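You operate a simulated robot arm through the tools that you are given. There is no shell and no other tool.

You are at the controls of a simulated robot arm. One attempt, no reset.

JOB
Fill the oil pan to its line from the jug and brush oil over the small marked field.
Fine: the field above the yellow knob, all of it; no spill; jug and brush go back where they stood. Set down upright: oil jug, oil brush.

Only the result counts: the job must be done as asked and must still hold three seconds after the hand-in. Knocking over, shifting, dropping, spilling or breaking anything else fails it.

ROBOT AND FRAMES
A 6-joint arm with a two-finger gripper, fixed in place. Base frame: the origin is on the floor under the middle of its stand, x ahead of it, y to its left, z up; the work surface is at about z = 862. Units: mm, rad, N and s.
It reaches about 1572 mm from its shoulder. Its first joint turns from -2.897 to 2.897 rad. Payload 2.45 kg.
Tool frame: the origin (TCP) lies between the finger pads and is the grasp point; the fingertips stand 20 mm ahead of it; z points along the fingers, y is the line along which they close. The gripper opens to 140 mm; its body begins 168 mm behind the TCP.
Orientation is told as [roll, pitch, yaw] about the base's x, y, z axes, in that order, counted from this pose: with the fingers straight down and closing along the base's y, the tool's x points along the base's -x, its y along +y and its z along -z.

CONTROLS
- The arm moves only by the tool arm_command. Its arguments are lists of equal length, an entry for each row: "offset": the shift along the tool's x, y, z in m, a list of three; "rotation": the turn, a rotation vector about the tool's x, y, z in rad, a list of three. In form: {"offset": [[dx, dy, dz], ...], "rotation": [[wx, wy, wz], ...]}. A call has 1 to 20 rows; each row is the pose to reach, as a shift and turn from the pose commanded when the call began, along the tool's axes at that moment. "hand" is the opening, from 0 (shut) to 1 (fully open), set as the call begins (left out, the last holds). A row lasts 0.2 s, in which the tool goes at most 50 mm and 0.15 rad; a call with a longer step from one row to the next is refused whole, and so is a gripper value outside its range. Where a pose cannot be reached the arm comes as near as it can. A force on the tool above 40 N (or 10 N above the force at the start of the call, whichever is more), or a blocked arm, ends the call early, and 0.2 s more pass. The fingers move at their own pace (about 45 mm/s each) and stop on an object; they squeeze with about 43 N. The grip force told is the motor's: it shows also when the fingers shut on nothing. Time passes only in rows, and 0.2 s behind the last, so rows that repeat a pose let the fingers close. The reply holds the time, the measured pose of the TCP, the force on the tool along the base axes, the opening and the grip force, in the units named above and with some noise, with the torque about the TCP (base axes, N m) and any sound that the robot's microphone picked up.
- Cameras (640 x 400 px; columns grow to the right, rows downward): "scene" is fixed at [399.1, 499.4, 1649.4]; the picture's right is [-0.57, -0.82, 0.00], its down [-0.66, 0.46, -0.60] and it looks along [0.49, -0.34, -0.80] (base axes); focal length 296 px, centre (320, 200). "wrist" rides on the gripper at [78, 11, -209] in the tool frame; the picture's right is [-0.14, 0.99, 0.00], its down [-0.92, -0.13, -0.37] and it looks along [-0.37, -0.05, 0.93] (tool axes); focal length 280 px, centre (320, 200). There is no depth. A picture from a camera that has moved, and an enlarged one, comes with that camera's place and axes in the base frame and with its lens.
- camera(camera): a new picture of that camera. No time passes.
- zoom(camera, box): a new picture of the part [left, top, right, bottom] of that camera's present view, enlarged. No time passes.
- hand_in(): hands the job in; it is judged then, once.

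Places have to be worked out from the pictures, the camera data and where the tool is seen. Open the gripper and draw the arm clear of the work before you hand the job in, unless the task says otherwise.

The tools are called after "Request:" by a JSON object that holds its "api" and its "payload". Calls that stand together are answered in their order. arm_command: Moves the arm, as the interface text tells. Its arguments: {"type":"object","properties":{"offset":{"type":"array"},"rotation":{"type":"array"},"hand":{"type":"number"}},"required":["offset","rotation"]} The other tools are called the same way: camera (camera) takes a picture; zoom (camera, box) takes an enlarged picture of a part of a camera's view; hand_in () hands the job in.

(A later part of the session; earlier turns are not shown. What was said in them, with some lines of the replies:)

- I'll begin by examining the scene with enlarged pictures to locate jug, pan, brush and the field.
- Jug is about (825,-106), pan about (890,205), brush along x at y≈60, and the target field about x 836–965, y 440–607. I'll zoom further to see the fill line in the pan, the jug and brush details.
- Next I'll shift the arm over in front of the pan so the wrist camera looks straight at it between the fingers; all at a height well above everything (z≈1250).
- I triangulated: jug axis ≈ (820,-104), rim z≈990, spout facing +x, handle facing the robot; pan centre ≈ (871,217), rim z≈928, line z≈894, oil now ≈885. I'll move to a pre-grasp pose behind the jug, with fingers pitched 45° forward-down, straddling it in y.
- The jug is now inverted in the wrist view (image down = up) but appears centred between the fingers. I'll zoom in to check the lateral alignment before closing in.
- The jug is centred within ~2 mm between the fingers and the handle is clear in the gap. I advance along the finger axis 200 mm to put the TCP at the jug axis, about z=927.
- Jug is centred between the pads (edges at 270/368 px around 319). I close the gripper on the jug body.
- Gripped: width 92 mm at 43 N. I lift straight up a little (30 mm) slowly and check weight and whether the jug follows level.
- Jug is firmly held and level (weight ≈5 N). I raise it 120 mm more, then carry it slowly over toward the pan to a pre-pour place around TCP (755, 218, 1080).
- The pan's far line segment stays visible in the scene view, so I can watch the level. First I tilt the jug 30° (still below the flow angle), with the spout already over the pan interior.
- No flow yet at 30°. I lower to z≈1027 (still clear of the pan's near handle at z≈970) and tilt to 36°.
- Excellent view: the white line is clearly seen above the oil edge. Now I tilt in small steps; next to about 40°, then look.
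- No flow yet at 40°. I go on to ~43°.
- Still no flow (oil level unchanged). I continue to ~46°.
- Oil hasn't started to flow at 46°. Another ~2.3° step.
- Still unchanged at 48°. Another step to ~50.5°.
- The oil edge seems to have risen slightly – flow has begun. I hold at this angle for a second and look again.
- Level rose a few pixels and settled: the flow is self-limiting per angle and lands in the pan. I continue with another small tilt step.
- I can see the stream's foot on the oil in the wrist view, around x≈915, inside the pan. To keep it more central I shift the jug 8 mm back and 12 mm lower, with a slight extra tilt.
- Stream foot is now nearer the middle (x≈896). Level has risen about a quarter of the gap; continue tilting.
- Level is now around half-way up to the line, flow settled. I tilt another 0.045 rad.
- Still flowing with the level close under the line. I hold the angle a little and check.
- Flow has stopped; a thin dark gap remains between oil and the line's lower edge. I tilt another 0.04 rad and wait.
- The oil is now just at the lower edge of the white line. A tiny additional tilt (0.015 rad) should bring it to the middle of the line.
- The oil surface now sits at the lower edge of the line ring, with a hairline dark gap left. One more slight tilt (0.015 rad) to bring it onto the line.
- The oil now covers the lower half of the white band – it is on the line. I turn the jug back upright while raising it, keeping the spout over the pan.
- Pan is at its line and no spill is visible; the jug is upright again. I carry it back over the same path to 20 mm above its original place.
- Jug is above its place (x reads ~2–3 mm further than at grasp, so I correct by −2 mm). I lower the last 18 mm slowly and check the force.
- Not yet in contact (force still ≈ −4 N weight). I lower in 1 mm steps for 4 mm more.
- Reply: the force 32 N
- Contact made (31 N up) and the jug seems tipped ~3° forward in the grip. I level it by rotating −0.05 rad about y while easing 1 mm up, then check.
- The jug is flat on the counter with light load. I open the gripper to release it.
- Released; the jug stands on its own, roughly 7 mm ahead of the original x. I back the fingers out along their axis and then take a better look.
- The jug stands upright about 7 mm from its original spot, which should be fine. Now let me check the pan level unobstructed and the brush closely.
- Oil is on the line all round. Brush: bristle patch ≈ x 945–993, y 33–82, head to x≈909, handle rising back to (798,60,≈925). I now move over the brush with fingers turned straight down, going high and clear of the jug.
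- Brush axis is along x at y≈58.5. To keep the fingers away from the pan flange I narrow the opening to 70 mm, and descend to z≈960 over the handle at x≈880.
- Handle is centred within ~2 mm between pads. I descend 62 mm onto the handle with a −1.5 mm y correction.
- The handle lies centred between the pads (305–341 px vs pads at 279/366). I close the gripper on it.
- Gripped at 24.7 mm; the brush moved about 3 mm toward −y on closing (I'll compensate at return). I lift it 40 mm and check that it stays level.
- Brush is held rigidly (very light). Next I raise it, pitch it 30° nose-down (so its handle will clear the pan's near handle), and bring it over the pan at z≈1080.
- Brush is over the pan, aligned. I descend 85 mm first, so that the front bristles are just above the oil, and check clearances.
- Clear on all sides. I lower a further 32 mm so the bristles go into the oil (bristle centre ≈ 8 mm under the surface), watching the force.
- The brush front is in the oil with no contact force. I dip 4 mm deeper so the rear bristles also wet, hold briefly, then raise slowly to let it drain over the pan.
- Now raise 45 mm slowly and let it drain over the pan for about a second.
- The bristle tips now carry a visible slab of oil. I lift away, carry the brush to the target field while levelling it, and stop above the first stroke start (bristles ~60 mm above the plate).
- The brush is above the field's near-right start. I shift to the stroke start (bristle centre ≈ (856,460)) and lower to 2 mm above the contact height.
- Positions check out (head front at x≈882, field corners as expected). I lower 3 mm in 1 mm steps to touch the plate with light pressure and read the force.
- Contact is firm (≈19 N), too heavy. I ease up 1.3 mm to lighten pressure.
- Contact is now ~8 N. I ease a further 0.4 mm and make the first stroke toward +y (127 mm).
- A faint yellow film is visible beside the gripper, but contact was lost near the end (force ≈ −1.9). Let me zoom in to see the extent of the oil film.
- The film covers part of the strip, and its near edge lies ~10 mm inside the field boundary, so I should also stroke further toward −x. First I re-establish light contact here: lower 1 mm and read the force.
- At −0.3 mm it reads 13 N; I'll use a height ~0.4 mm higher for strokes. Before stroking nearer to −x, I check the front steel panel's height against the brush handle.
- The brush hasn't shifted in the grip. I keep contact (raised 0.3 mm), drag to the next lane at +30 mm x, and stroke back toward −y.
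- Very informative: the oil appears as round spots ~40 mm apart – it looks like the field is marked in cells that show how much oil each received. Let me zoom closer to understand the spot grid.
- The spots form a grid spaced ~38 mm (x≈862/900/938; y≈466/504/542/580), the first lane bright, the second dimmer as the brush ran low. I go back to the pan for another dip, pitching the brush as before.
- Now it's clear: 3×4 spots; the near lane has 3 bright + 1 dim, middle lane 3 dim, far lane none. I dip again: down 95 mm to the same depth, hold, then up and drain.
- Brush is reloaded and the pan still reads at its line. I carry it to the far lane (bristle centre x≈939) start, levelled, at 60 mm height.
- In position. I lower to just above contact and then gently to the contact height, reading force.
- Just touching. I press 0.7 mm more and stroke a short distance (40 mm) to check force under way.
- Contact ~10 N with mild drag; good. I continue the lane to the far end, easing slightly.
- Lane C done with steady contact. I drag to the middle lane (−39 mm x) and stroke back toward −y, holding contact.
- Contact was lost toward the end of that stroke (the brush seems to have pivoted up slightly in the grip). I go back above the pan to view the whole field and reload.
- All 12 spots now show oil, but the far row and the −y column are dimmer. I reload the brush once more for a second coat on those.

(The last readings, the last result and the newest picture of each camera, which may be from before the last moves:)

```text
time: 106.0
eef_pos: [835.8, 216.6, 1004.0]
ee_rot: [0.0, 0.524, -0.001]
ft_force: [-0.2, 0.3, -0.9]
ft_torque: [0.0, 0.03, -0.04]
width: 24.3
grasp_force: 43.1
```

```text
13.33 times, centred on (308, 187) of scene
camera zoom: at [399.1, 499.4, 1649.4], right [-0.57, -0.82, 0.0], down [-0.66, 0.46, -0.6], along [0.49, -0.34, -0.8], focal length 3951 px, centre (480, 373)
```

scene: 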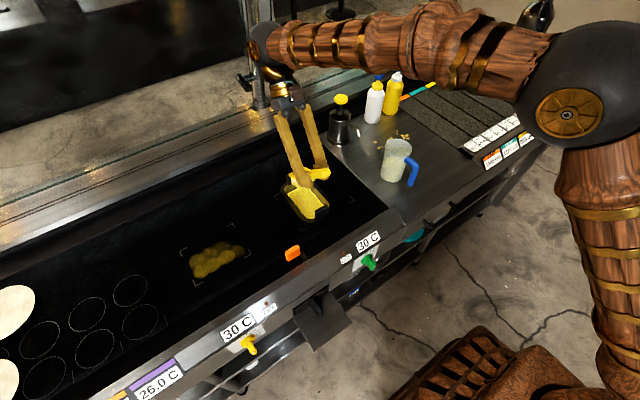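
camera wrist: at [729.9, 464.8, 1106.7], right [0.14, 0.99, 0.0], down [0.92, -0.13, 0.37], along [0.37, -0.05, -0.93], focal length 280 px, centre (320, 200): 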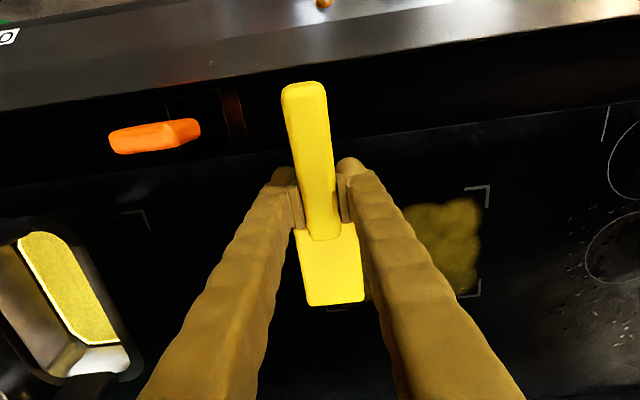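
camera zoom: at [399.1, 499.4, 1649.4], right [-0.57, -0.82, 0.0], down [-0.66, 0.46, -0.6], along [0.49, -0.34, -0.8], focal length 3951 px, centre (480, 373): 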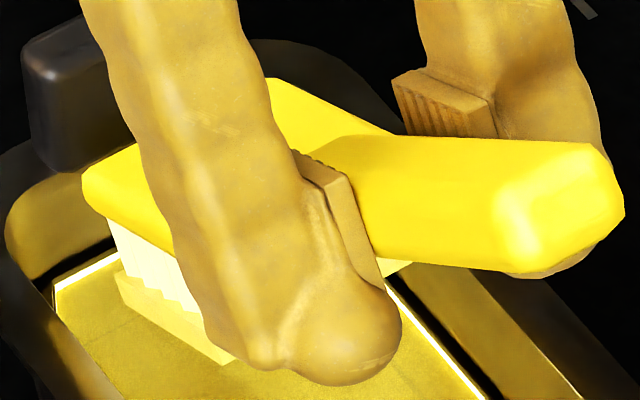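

Reloaded. I go to the A4 corner of the field (bristle centre ≈ (859,464)), levelled at 60 mm height.

Request:
{"api": "arm_command", "payload": {"offset": [[0.0075, 0, -0.013], [0.015, 0, -0.026], [0.0225, 0, -0.039], [0.0286, 0.025, -0.0355], [0.0346, 0.05, -0.032], [0.0407, 0.075, -0.0285], [0.0467, 0.1, -0.025], [0.0528, 0.125, -0.0215], [0.0543, 0.1499, -0.0102], [0.0558, 0.1749, 0.0011], [0.0574, 0.1998, 0.0123], [0.0589, 0.2248, 0.0236], [0.0604, 0.2497, 0.0349], [0.0494, 0.2497, 0.054], [0.0384, 0.2497, 0.073], [0.0384, 0.2497, 0.073]], "rotation": [[0, 0, 0], [0, 0, 0], [0, 0, 0], [0, -0.0524, 0], [0, -0.1047, 0], [0, -0.1571, 0], [0, -0.2094, 0], [0, -0.2618, 0], [0, -0.3142, 0], [0, -0.3665, 0], [0, -0.4189, 0], [0, -0.4712, 0], [0, -0.5236, 0], [0, -0.5236, 0], [0, -0.5236, 0], [0, -0.5236, 0]], "hand": 0}}

Request:
{"api": "camera", "payload": {"camera": "wrist"}}

```text
time: 109.4
eef_pos: [763.7, 467.7, 959.3]
ee_rot: [0.0, 0.001, 0.001]
ft_force: [-0.1, 0.8, -1.3]
ft_torque: [-0.02, 0.06, 0.01]
width: 24.2
grasp_force: 43.3
```

```text
taken
camera wrist: at [685.6, 478.5, 1166.3], right [0.14, 0.99, 0.0], down [0.92, -0.13, 0.37], along [0.37, -0.05, -0.93], focal length 280 px, centre (320, 200)
```

wrist: 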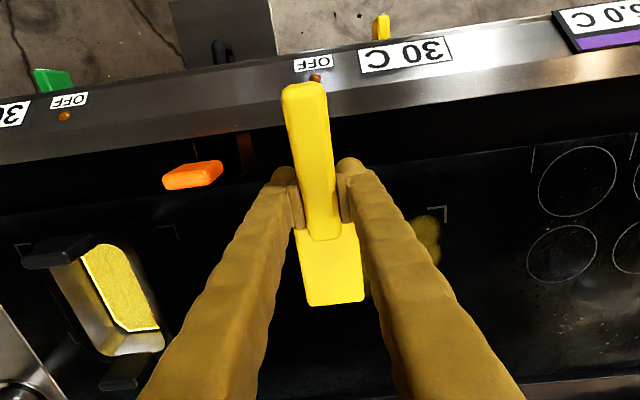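

Lower to near contact and read the force.

Request:
{"api": "arm_command", "payload": {"offset": [[0, 0, 0.015], [0, 0, 0.03], [0, 0, 0.045], [0, 0, 0.054], [0, 0, 0.058], [0, 0, 0.0595], [0, 0, 0.06], [0, 0, 0.0605], [0, 0, 0.0605]], "rotation": [[0, 0, 0], [0, 0, 0], [0, 0, 0], [0, 0, 0], [0, 0, 0], [0, 0, 0], [0, 0, 0], [0, 0, 0], [0, 0, 0]], "hand": 0}}

```text
time: 111.4
eef_pos: [765.2, 468.0, 899.2]
ee_rot: [0.0, -0.001, 0.002]
ft_force: [-0.1, 0.1, -0.8]
ft_torque: [-0.02, 0.07, 0.02]
width: 24.3
grasp_force: 42.6
```

No contact yet at this height; I lower in 0.5 mm steps for 1 mm more.

Request:
{"api": "arm_command", "payload": {"offset": [[0, 0, 0.0005], [0, 0, 0.001], [0, 0, 0.001]], "rotation": [[0, 0, 0], [0, 0, 0], [0, 0, 0]], "hand": 0}}

```text
time: 112.2
eef_pos: [764.7, 467.4, 898.3]
ee_rot: [-0.001, -0.002, 0.001]
ft_force: [4.8, 0.1, 11.7]
ft_torque: [-0.03, -0.85, 0.01]
width: 24.1
grasp_force: 43.2
```

Contact at 12 N. I stroke along +x through the −y column (A4→B4→C4), easing 0.2 mm.

Request:
{"api": "arm_command", "payload": {"offset": [[0, -0.006, -0.0002], [0, 0.002, -0.0002], [-0.006, 0.002, -0.0002], [-0.014, 0.002, -0.0002], [-0.022, 0.002, -0.0002], [-0.03, 0.002, -0.0002], [-0.038, 0.002, -0.0002], [-0.046, 0.002, -0.0002], [-0.054, 0.002, -0.0002], [-0.062, 0.002, -0.0002], [-0.07, 0.002, -0.0002], [-0.078, 0.002, -0.0002], [-0.084, 0.002, -0.0002], [-0.084, 0.002, -0.0002]], "rotation": [[0, 0, 0], [0, 0, 0], [0, 0, 0], [0, 0, 0], [0, 0, 0], [0, 0, 0], [0, 0, 0], [0, 0, 0], [0, 0, 0], [0, 0, 0], [0, 0, 0], [0, 0, 0], [0, 0, 0], [0, 0, 0]], "hand": 0}}

Request:
{"api": "camera", "payload": {"camera": "wrist"}}

```text
time: 115.2
eef_pos: [848.2, 468.3, 898.6]
ee_rot: [-0.002, 0.0, 0.001]
ft_force: [-0.6, -0.2, -1.1]
ft_torque: [0.04, 0.11, -0.02]
width: 24.1
grasp_force: 42.8
```

```text
taken
camera wrist: at [770.2, 479.7, 1106.0], right [0.14, 0.99, 0.0], down [0.92, -0.13, 0.37], along [0.37, -0.05, -0.93], focal length 280 px, centre (320, 200)
```

wrist: 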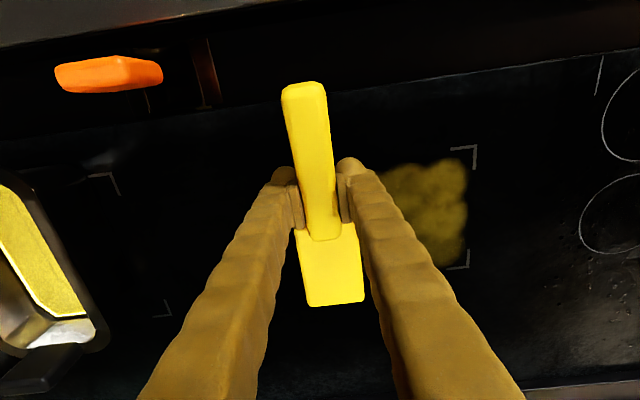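

The brush has pivoted ~2° nose-up in the grip, so contact faded. I compensate by pitching the tool 0.03 rad nose-down, raised 2 mm, then find contact again.

Request:
{"api": "arm_command", "payload": {"offset": [[0, 0, -0.002], [0, 0, -0.002], [0, 0, -0.0015], [0, 0, -0.001], [0, 0, -0.001]], "rotation": [[0, 0, 0], [0, 0.03, 0], [0, 0.03, 0], [0, 0.03, 0], [0, 0.03, 0]], "hand": 0}}

```text
time: 116.4
eef_pos: [850.8, 470.1, 900.6]
ee_rot: [-0.002, 0.027, 0.003]
ft_force: [-2.2, 0.2, 8.0]
ft_torque: [-0.02, -0.85, -0.05]
width: 24.4
grasp_force: 43.1
```

Good – 8 N with the load at the bristle centre. I stroke lane C: a little back over C4, then to the +y end.

Request:
{"api": "arm_command", "payload": {"offset": [[0, -0.008, -0.0002], [0, -0.012, -0.0002], [0, -0.004, -0.0002], [0, 0.006, -0.0002], [0, 0.016, -0.0002], [0, 0.026, -0.0002], [0, 0.036, -0.0002], [0, 0.046, -0.0002], [0, 0.056, -0.0002], [0, 0.066, -0.0002], [0, 0.076, -0.0002], [0, 0.086, -0.0002], [0, 0.096, -0.0002], [0, 0.106, -0.0002], [0, 0.116, -0.0002], [0, 0.126, -0.0002], [0, 0.126, -0.0002]], "rotation": [[0, 0, 0], [0, 0, 0], [0, 0, 0], [0, 0, 0], [0, 0, 0], [0, 0, 0], [0, 0, 0], [0, 0, 0], [0, 0, 0], [0, 0, 0], [0, 0, 0], [0, 0, 0], [0, 0, 0], [0, 0, 0], [0, 0, 0], [0, 0, 0], [0, 0, 0]], "hand": 0}}

Request:
{"api": "camera", "payload": {"camera": "wrist"}}

```text
time: 120.0
eef_pos: [851.0, 594.2, 900.7]
ee_rot: [-0.002, 0.028, 0.002]
ft_force: [0.2, -2.6, 11.9]
ft_torque: [-0.12, -1.08, -0.3]
width: 24.0
grasp_force: 43.2
```

```text
taken
camera wrist: at [777.7, 605.6, 1109.2], right [0.14, 0.99, 0.0], down [0.93, -0.13, 0.34], along [0.34, -0.05, -0.94], focal length 280 px, centre (320, 200)
```

wrist: 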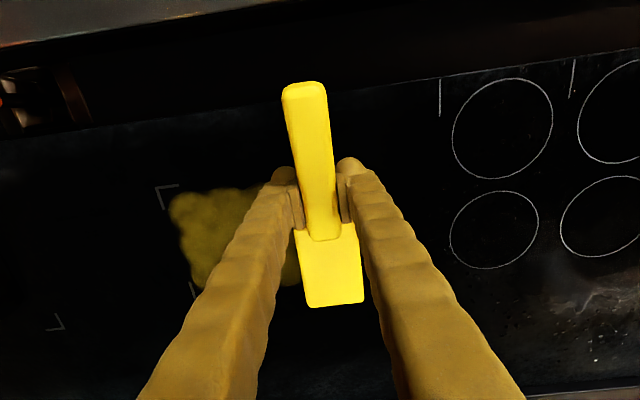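

Lane C got a steady second coat. I drag to the middle lane and stroke back half-way, then check contact.

Request:
{"api": "arm_command", "payload": {"offset": [[0.013, 0, -0.0002], [0.026, 0, -0.0002], [0.039, 0, -0.0002], [0.039, -0.008, -0.0002], [0.039, -0.018, -0.0002], [0.039, -0.028, -0.0002], [0.039, -0.038, -0.0002], [0.039, -0.048, -0.0002], [0.039, -0.058, -0.0002], [0.039, -0.068, -0.0002]], "rotation": [[0, 0, 0], [0, 0, 0], [0, 0, 0], [0, 0, 0], [0, 0, 0], [0, 0, 0], [0, 0, 0], [0, 0, 0], [0, 0, 0], [0, 0, 0]], "hand": 0}}

```text
time: 122.2
eef_pos: [812.1, 527.4, 902.1]
ee_rot: [0.0, 0.029, 0.002]
ft_force: [-0.4, -0.6, -1.5]
ft_torque: [-0.02, 0.12, 0.02]
width: 24.1
grasp_force: 43.1
```

Contact lost here; lower 1 mm and re-read.

Request:
{"api": "arm_command", "payload": {"offset": [[0, 0, 0.0006], [0, 0, 0.0012], [0, 0, 0.0012]], "rotation": [[0, 0, 0], [0, 0, 0], [0, 0, 0]], "hand": 0}}

```text
time: 123.0
eef_pos: [810.2, 526.3, 901.1]
ee_rot: [0.001, 0.03, 0.001]
ft_force: [-0.1, 0.4, -0.2]
ft_torque: [0.01, 0.11, 0.04]
width: 24.0
grasp_force: 43.1
```

Request:
{"api": "arm_command", "payload": {"offset": [[0, 0, 0.0005], [0, 0, 0.001], [0, 0, 0.001]], "rotation": [[0, 0, 0], [0, 0, 0], [0, 0, 0]], "hand": 0}}

Request:
{"api": "camera", "payload": {"camera": "wrist"}}

```text
time: 123.8
eef_pos: [810.0, 526.3, 899.4]
ee_rot: [-0.001, 0.027, 0.002]
ft_force: [1.7, -2.5, 8.6]
ft_torque: [-0.06, -0.63, -0.1]
width: 24.2
grasp_force: 43.1
```

```text
taken
camera wrist: at [737.5, 536.9, 1109.0], right [0.14, 0.99, 0.0], down [0.93, -0.13, 0.34], along [0.34, -0.05, -0.94], focal length 280 px, centre (320, 200)
```

wrist: 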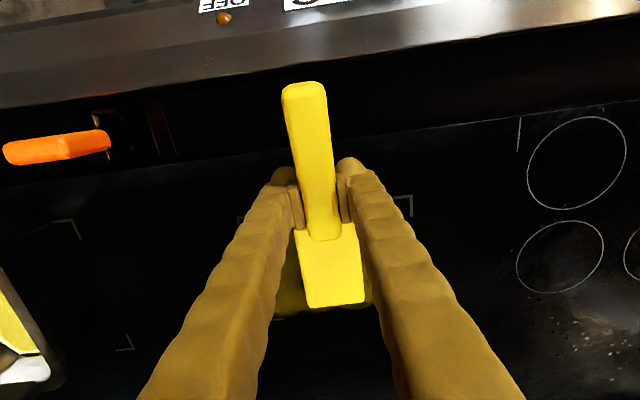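

Contact regained. Continue lane B to the −y end.

Request:
{"api": "arm_command", "payload": {"offset": [[0, -0.008, 0], [0, -0.018, 0], [0, -0.028, 0.0001], [0, -0.038, 0.0002], [0, -0.048, 0.0003], [0, -0.058, 0.0004], [0, -0.066, 0.0005], [0, -0.066, 0.0005]], "rotation": [[0, 0, 0], [0, 0, 0], [0, 0, 0], [0, 0, 0], [0, 0, 0], [0, 0, 0], [0, 0, 0], [0, 0, 0]], "hand": 0}}

```text
time: 125.6
eef_pos: [810.4, 462.0, 898.3]
ee_rot: [0.0, 0.03, 0.001]
ft_force: [0.4, 4.8, 21.6]
ft_torque: [0.22, -1.34, 0.38]
width: 23.8
grasp_force: 43.1
```

Strong contact at the end (22 N), enough. I lift off and return to the viewing pose above the pan to inspect the field.

Request:
{"api": "arm_command", "payload": {"offset": [[0.0003, 0, -0.01], [0.001, 0, -0.035], [0.0025, 0, -0.08], [0.0013, -0.02, -0.112], [-0.001, -0.05, -0.14], [-0.0042, -0.085, -0.156], [-0.0072, -0.12, -0.156], [-0.0102, -0.155, -0.156], [-0.0142, -0.19, -0.156], [-0.0182, -0.222, -0.156], [-0.0201, -0.2437, -0.156], [-0.0201, -0.2437, -0.156], [-0.0201, -0.2437, -0.156]], "rotation": [[0, 0, 0], [0, 0, 0], [0, 0, 0], [0, 0.05, 0], [0, 0.1, 0], [0, 0.16, 0], [0, 0.22, 0], [0, 0.28, 0], [0, 0.34, 0], [0, 0.4, 0], [0, 0.45, 0], [0, 0.4936, 0], [0, 0.4936, 0]], "hand": 0}}

Request:
{"api": "zoom", "payload": {"camera": "scene", "box": [170, 230, 260, 295]}}

Request:
{"api": "zoom", "payload": {"camera": "wrist", "box": [460, 160, 640, 310]}}

Request:
{"api": "zoom", "payload": {"camera": "scene", "box": [270, 150, 350, 220]}}

```text
time: 128.4
eef_pos: [835.8, 218.2, 1053.7]
ee_rot: [0.0, 0.523, 0.001]
ft_force: [-0.1, 0.0, -2.2]
ft_torque: [0.03, 0.06, 0.0]
width: 24.0
grasp_force: 42.8
```

```text
6.15 times, centred on (215, 262) of scene
camera zoom: at [399.1, 499.4, 1649.4], right [-0.57, -0.82, 0.0], down [-0.66, 0.46, -0.6], along [0.49, -0.34, -0.8], focal length 1824 px, centre (966, -185)
```

zoom: 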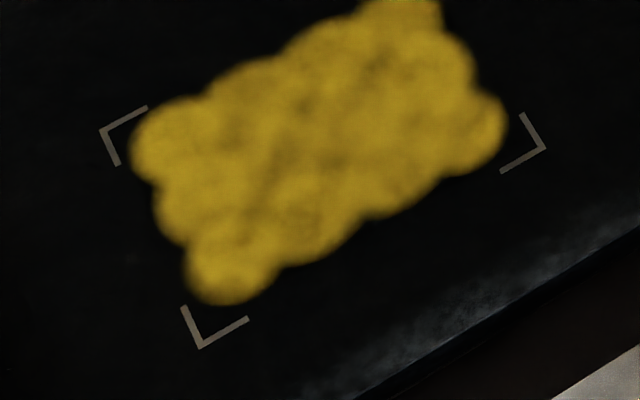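

```text
2.67 times, centred on (550, 235) of wrist
camera zoom: at [871.9, 228.3, 1272.2], right [0.12, 0.99, -0.07], down [0.98, -0.13, -0.14], along [-0.15, -0.05, -0.99], focal length 748 px, centre (-293, 107)
```

zoom: 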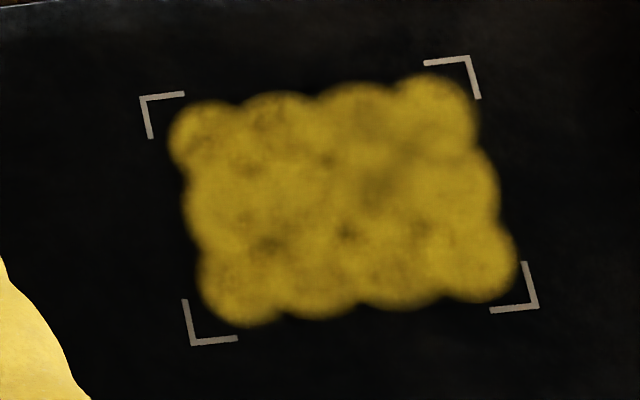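

```text
5.71 times, centred on (310, 185) of scene
camera zoom: at [399.1, 499.4, 1649.4], right [-0.57, -0.82, 0.0], down [-0.66, 0.46, -0.6], along [0.49, -0.34, -0.8], focal length 1693 px, centre (377, 286)
```

zoom: 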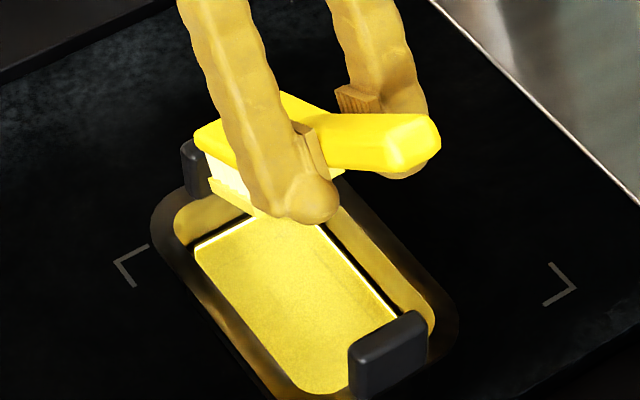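

All 12 cells are now evenly bright – the whole field is coated. Let me check the pan level against its line again.

Request:
{"api": "zoom", "payload": {"camera": "scene", "box": [284, 180, 332, 210]}}

Request:
{"api": "zoom", "payload": {"camera": "scene", "box": [288, 182, 304, 192]}}

```text
13.33 times, centred on (308, 195) of scene
camera zoom: at [399.1, 499.4, 1649.4], right [-0.57, -0.82, 0.0], down [-0.66, 0.46, -0.6], along [0.49, -0.34, -0.8], focal length 3951 px, centre (480, 267)
```

zoom: 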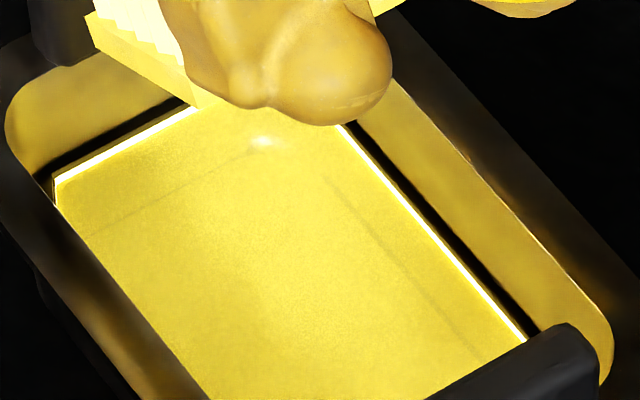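

```text
16.00 times, centred on (296, 187) of scene
camera zoom: at [399.1, 499.4, 1649.4], right [-0.57, -0.82, 0.0], down [-0.66, 0.46, -0.6], along [0.49, -0.34, -0.8], focal length 4741 px, centre (704, 408)
```

zoom: 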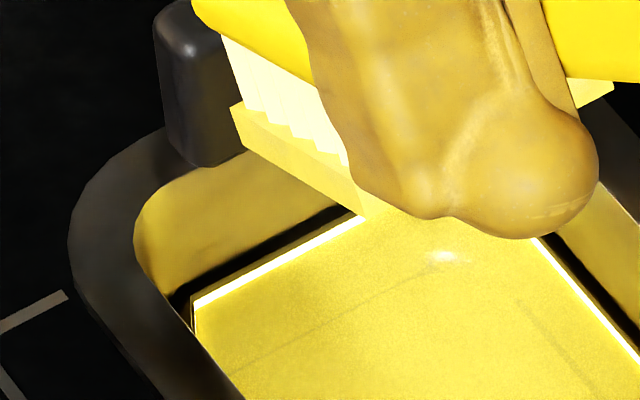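

Level is unchanged at the line. Now I carry the brush back to its original place (moving out in −y first, clear of the pan's far handle), levelling it with a 0.03 rad pitch compensation, to 60 mm above its resting height.

Request:
{"api": "arm_command", "payload": {"offset": [[0.001, -0.02, -0.0017], [0.0023, -0.045, -0.0039], [0.0036, -0.072, -0.0063], [0.005, -0.1, -0.0087], [-0.0061, -0.1144, -0.0122], [-0.0172, -0.1288, -0.0157], [-0.0282, -0.1431, -0.0192], [-0.0393, -0.1575, -0.0227], [-0.0493, -0.1575, -0.0054], [-0.0618, -0.1575, 0.0163], [-0.0743, -0.1575, 0.0379], [-0.0863, -0.1575, 0.0587], [-0.0863, -0.1575, 0.0587]], "rotation": [[0, 0, 0], [0, 0, 0], [0, -0.0494, 0], [0, -0.0987, 0], [0, -0.1481, 0], [0, -0.1974, 0], [0, -0.2468, 0], [0, -0.2962, 0], [0, -0.3455, 0], [0, -0.3949, 0], [0, -0.4442, 0], [0, -0.4936, 0], [0, -0.4936, 0]], "hand": 0}}

Request:
{"api": "camera", "payload": {"camera": "wrist"}}

Request:
{"api": "zoom", "payload": {"camera": "scene", "box": [290, 120, 390, 200]}}

```text
time: 131.2
eef_pos: [881.6, 58.8, 959.8]
ee_rot: [0.0, 0.03, 0.0]
ft_force: [-0.4, -0.2, -1.2]
ft_torque: [0.02, 0.07, 0.02]
width: 23.9
grasp_force: 42.9
```

```text
taken
camera wrist: at [809.1, 70.3, 1168.8], right [0.14, 0.99, 0.0], down [0.93, -0.13, 0.34], along [0.34, -0.05, -0.94], focal length 280 px, centre (320, 200)
```

wrist: 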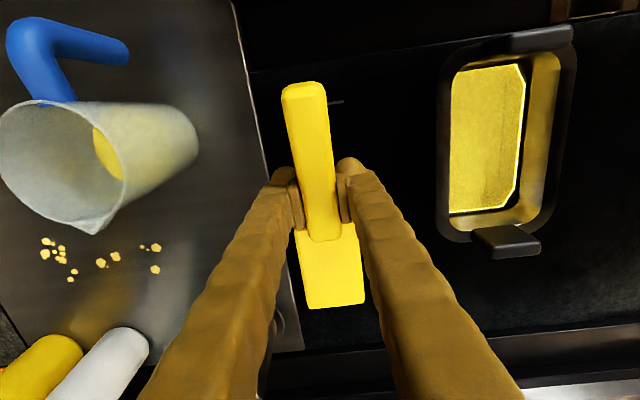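

```text
5.00 times, centred on (340, 160) of scene
camera zoom: at [399.1, 499.4, 1649.4], right [-0.57, -0.82, 0.0], down [-0.66, 0.46, -0.6], along [0.49, -0.34, -0.8], focal length 1482 px, centre (220, 400)
```

zoom: 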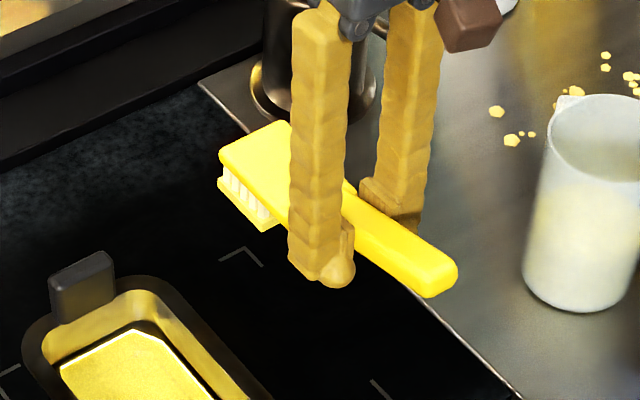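

Aligned. I lower to ~3 mm above the resting height first.

Request:
{"api": "arm_command", "payload": {"offset": [[-0.0005, 0, 0.015], [-0.0009, 0, 0.03], [-0.0014, 0, 0.045], [-0.0016, 0, 0.053], [-0.0017, 0, 0.057], [-0.0017, 0, 0.057]], "rotation": [[0, 0, 0], [0, 0, 0], [0, 0, 0], [0, 0, 0], [0, 0, 0], [0, 0, 0]], "hand": 0}}

Request:
{"api": "zoom", "payload": {"camera": "scene", "box": [312, 148, 372, 198]}}

```text
time: 132.6
eef_pos: [881.3, 60.5, 903.0]
ee_rot: [0.0, 0.03, 0.002]
ft_force: [0.0, 0.2, -1.3]
ft_torque: [0.0, 0.11, -0.03]
width: 23.8
grasp_force: 43.4
```

```text
8.00 times, centred on (342, 173) of scene
camera zoom: at [399.1, 499.4, 1649.4], right [-0.57, -0.82, 0.0], down [-0.66, 0.46, -0.6], along [0.49, -0.34, -0.8], focal length 2370 px, centre (144, 416)
```

zoom: 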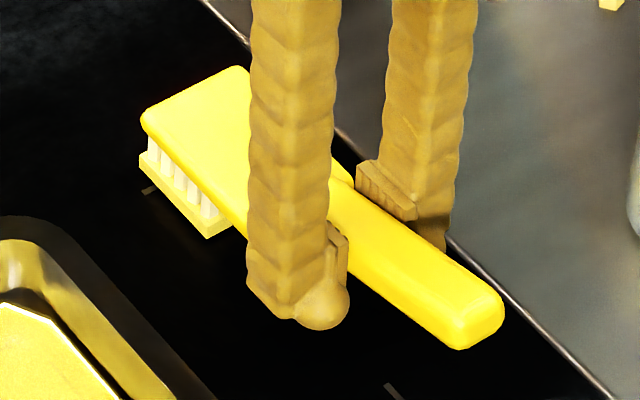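

Position matches the original within a couple of mm. Now lower slowly to contact.

Request:
{"api": "arm_command", "payload": {"offset": [[0, 0, 0.001], [0, 0, 0.0018], [0, 0, 0.0024], [0, 0, 0.0028], [0, 0, 0.0028]], "rotation": [[0, 0, 0], [0, 0, 0], [0, 0, 0], [0, 0, 0], [0, 0, 0]], "hand": 0}}

```text
time: 133.8
eef_pos: [881.4, 59.5, 899.6]
ee_rot: [0.0, 0.032, 0.002]
ft_force: [0.0, 0.7, -0.9]
ft_torque: [-0.02, 0.05, 0.01]
width: 23.9
grasp_force: 43.0
```

Request:
{"api": "arm_command", "payload": {"offset": [[0, 0, 0.0005], [0, 0, 0.001], [0, 0, 0.001]], "rotation": [[0, 0, 0], [0, 0, 0], [0, 0, 0]], "hand": 0}}

```text
time: 134.6
eef_pos: [880.6, 60.5, 899.1]
ee_rot: [0.001, 0.031, 0.002]
ft_force: [-1.7, 2.3, 7.0]
ft_torque: [0.03, -0.36, 0.07]
width: 23.7
grasp_force: 42.9
```

Touching at 8 N but toward the rear bristles, so I add 0.015 rad nose-down and raise 1 mm to settle it flat with a light load.

Request:
{"api": "arm_command", "payload": {"offset": [[0, 0, -0.0006], [0, 0, -0.0012], [0, 0, -0.0012]], "rotation": [[0, 0, 0], [0, 0.015, 0], [0, 0.015, 0]], "hand": 0}}

```text
time: 135.4
eef_pos: [879.6, 60.0, 899.8]
ee_rot: [-0.001, 0.046, 0.002]
ft_force: [0.3, 0.1, 2.5]
ft_torque: [0.03, -0.33, 0.04]
width: 23.9
grasp_force: 43.0
```

Light 3.5 N contact, nearly flat. I open the gripper to 70 mm to release the brush.

Request:
{"api": "arm_command", "payload": {"offset": [[0, 0, 0], [0, 0, 0], [0, 0, 0], [0, 0, 0], [0, 0, 0]], "rotation": [[0, 0, 0], [0, 0, 0], [0, 0, 0], [0, 0, 0], [0, 0, 0]], "hand": 0.5}}

Request:
{"api": "zoom", "payload": {"camera": "scene", "box": [312, 148, 372, 198]}}

Request:
{"api": "camera", "payload": {"camera": "wrist"}}

```text
time: 136.6
eef_pos: [880.4, 61.0, 901.1]
ee_rot: [-0.001, 0.045, 0.002]
ft_force: [-0.2, 0.8, 0.4]
ft_torque: [0.02, 0.0, -0.02]
width: 70.2
grasp_force: 0.0
```

```text
8.00 times, centred on (342, 173) of scene
camera zoom: at [399.1, 499.4, 1649.4], right [-0.57, -0.82, 0.0], down [-0.66, 0.46, -0.6], along [0.49, -0.34, -0.8], focal length 2370 px, centre (144, 416)
```

zoom: 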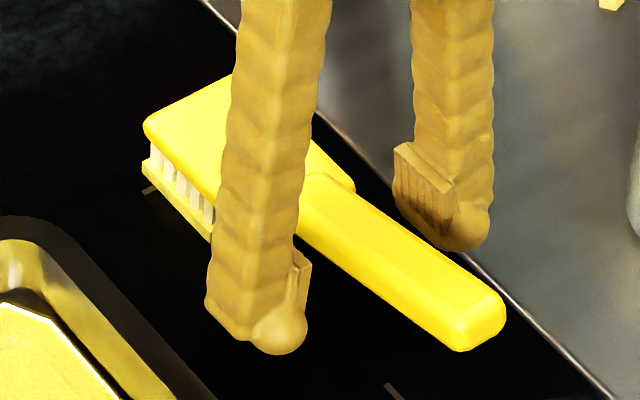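

```text
taken
camera wrist: at [811.6, 70.3, 1110.6], right [0.14, 0.99, -0.01], down [0.94, -0.13, 0.33], along [0.32, -0.05, -0.94], focal length 280 px, centre (320, 200)
```

wrist: 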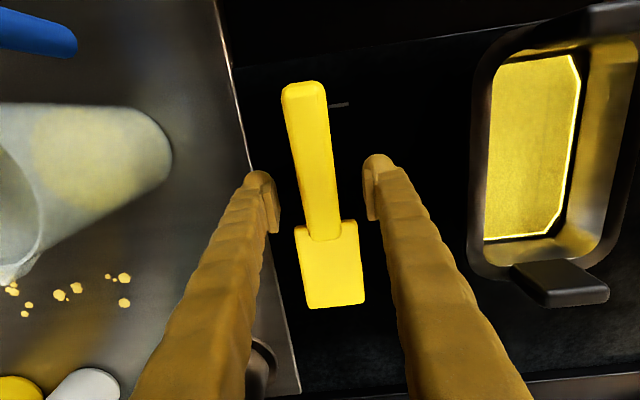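

Brush stands free. I raise the gripper straight up, clear of the handle, to ~z=1150.

Request:
{"api": "arm_command", "payload": {"offset": [[0.0005, 0, -0.01], [0.0014, 0, -0.03], [0.0027, 0, -0.06], [0.0045, 0, -0.1], [0.0063, 0, -0.14], [0.0081, 0, -0.18], [0.01, 0, -0.22], [0.0112, 0, -0.25], [0.0112, 0, -0.25]], "rotation": [[0, 0, 0], [0, 0, 0], [0, 0, 0], [0, 0, 0], [0, -0.02, 0], [0, -0.04, 0], [0, -0.045, 0], [0, -0.045, 0], [0, -0.045, 0]], "hand": 0.5}}

Request:
{"api": "zoom", "payload": {"camera": "scene", "box": [312, 148, 372, 198]}}

Request:
{"api": "camera", "payload": {"camera": "wrist"}}

Request:
{"api": "camera", "payload": {"camera": "scene"}}

```text
time: 138.6
eef_pos: [881.1, 58.5, 1151.7]
ee_rot: [0.001, -0.001, 0.002]
ft_force: [-0.2, -0.2, -0.5]
ft_torque: [0.0, 0.0, 0.01]
width: 69.8
grasp_force: 0.2
```

```text
8.00 times, centred on (342, 173) of scene
camera zoom: at [399.1, 499.4, 1649.4], right [-0.57, -0.82, 0.0], down [-0.66, 0.46, -0.6], along [0.49, -0.34, -0.8], focal length 2370 px, centre (144, 416)
```

zoom: 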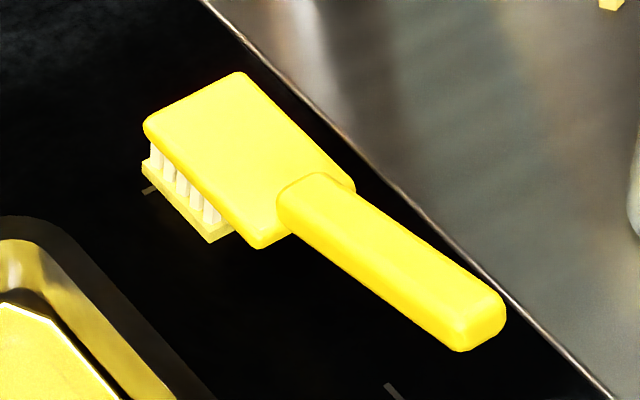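

```text
taken
camera wrist: at [801.9, 70.7, 1358.7], right [0.14, 0.99, 0.0], down [0.92, -0.13, 0.37], along [0.37, -0.05, -0.93], focal length 280 px, centre (320, 200)
```

wrist: 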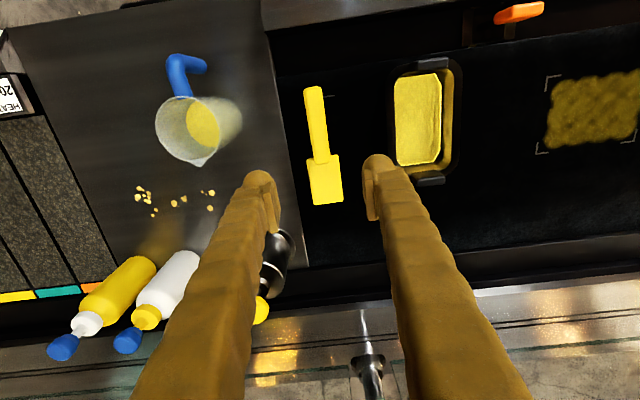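

```text
taken
```

scene: 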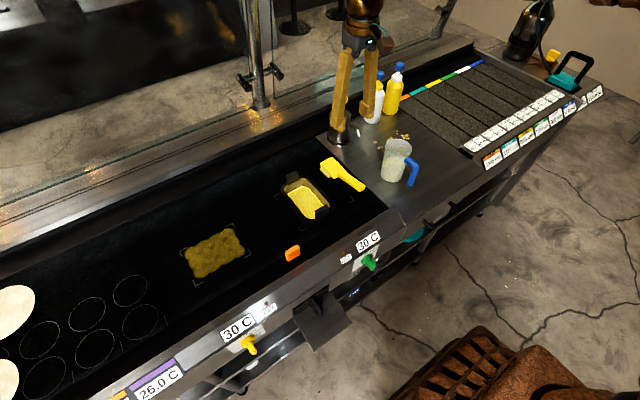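

Brush stands exactly where it was. Final checks: the field, pan, jug and any stray drips.

Request:
{"api": "zoom", "payload": {"camera": "scene", "box": [170, 160, 410, 300]}}

Request:
{"api": "zoom", "payload": {"camera": "scene", "box": [170, 220, 260, 295]}}

Request:
{"api": "zoom", "payload": {"camera": "scene", "box": [284, 174, 332, 204]}}

Request:
{"api": "zoom", "payload": {"camera": "wrist", "box": [130, 40, 480, 240]}}

```text
2.67 times, centred on (290, 230) of scene
camera zoom: at [399.1, 499.4, 1649.4], right [-0.57, -0.82, 0.0], down [-0.66, 0.46, -0.6], along [0.49, -0.34, -0.8], focal length 790 px, centre (400, 120)
```

zoom: 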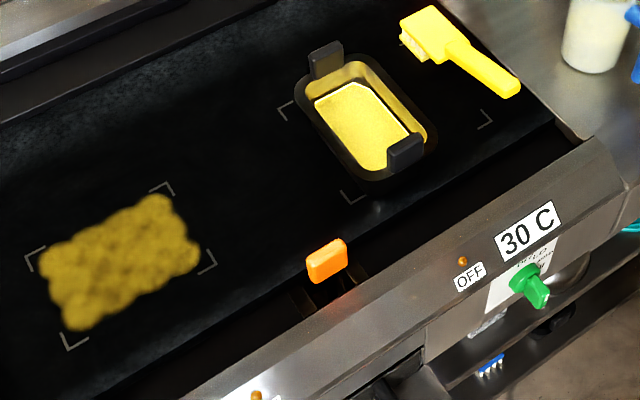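

```text
5.33 times, centred on (215, 258) of scene
camera zoom: at [399.1, 499.4, 1649.4], right [-0.57, -0.82, 0.0], down [-0.66, 0.46, -0.6], along [0.49, -0.34, -0.8], focal length 1580 px, centre (880, -107)
```

zoom: 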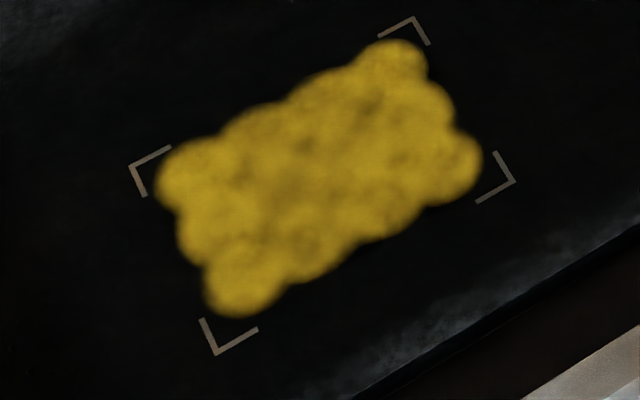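

```text
13.33 times, centred on (308, 189) of scene
camera zoom: at [399.1, 499.4, 1649.4], right [-0.57, -0.82, 0.0], down [-0.66, 0.46, -0.6], along [0.49, -0.34, -0.8], focal length 3951 px, centre (480, 347)
```

zoom: 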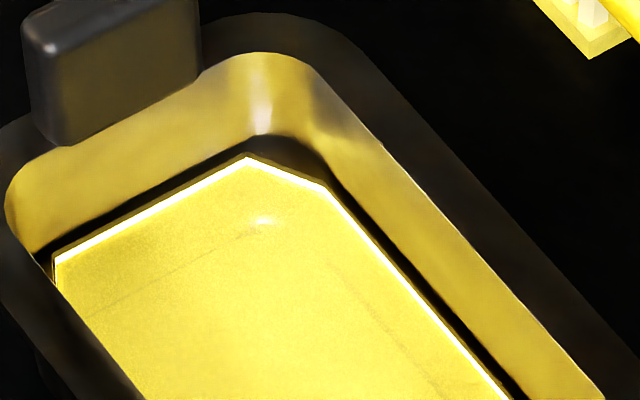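

```text
1.83 times, centred on (305, 140) of wrist
camera zoom: at [801.9, 70.7, 1358.7], right [0.14, 0.99, 0.0], down [0.92, -0.13, 0.37], along [0.37, -0.05, -0.93], focal length 513 px, centre (347, 310)
```

zoom: 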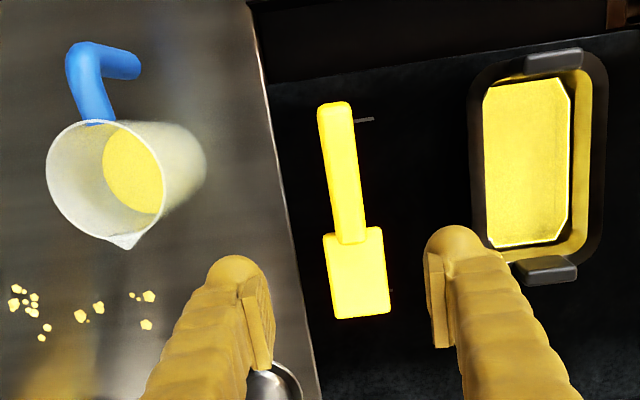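

Everything looks right: field fully coated within its marks, pan at the line, jug and brush upright in their places, no stray oil. I open the gripper fully and draw the arm back to its start pose.

Request:
{"api": "arm_command", "payload": {"offset": [[0.01, -0.004, -0.03], [0.035, -0.012, -0.065], [0.07, -0.023, -0.095], [0.105, -0.035, -0.12], [0.14, -0.047, -0.129], [0.17, -0.057, -0.129], [0.191, -0.064, -0.129], [0.191, -0.064, -0.129], [0.191, -0.064, -0.129]], "rotation": [[0, 0, 0], [0, 0, 0], [0, 0, 0], [0, 0, 0], [0, 0, 0], [0, 0, 0], [0, 0, 0], [0, 0, 0], [0, 0, 0]], "hand": 1}}

Request:
{"api": "camera", "payload": {"camera": "scene"}}

Request:
{"api": "zoom", "payload": {"camera": "scene", "box": [300, 110, 440, 210]}}

```text
time: 140.6
eef_pos: [688.2, -5.7, 1281.9]
ee_rot: [0.001, 0.0, 0.001]
ft_force: [0.6, 0.5, 0.3]
ft_torque: [0.0, 0.01, -0.02]
width: 140.0
grasp_force: 0.0
```

```text
taken
```

scene: 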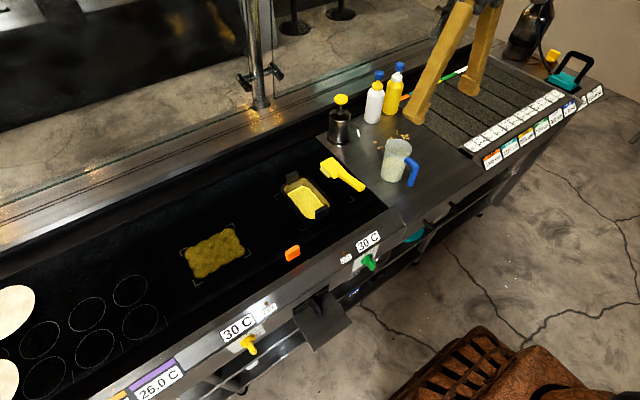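

```text
4.00 times, centred on (370, 160) of scene
camera zoom: at [399.1, 499.4, 1649.4], right [-0.57, -0.82, 0.0], down [-0.66, 0.46, -0.6], along [0.49, -0.34, -0.8], focal length 1185 px, centre (120, 360)
```

zoom: 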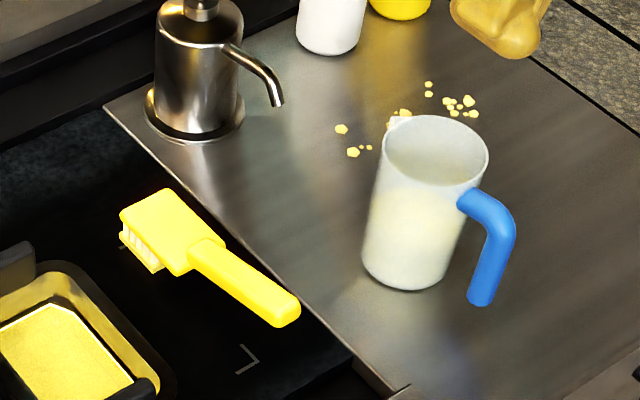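

The arm is back at its start pose with the gripper open. The field above the yellow knob is fully coated, the pan is filled to its line, and the jug and brush stand upright in their places with nothing spilled. I hand the job in.

Request:
{"api": "hand_in", "payload": {}}

```text
The job is handed in.
```

I filled the pan to its line, brushed oil over the whole field above the yellow knob, and handed the job in. I haven't seen the verdict.

- **Pan:** the oil sits on the white line all the way round, and dipping the brush didn't visibly lower it.
- **Field:** oil shows up there as a 3 × 4 grid of spots. After three brush loads, all 12 were evenly covered, and I saw no oil outside the corner marks.
- **Jug:** it stands upright on its original spot, but about 7 mm further from the robot than before. It slipped slightly in the grip, and I left it rather than risk gripping it again.
- **Brush:** it stands bristles down within about 2 mm of where it was. There is still oil on the bristles.
- **Spills:** I saw no stray oil on the griddle or the counter, and nothing else looked moved.

The gripper is open and the arm is back at its starting position.
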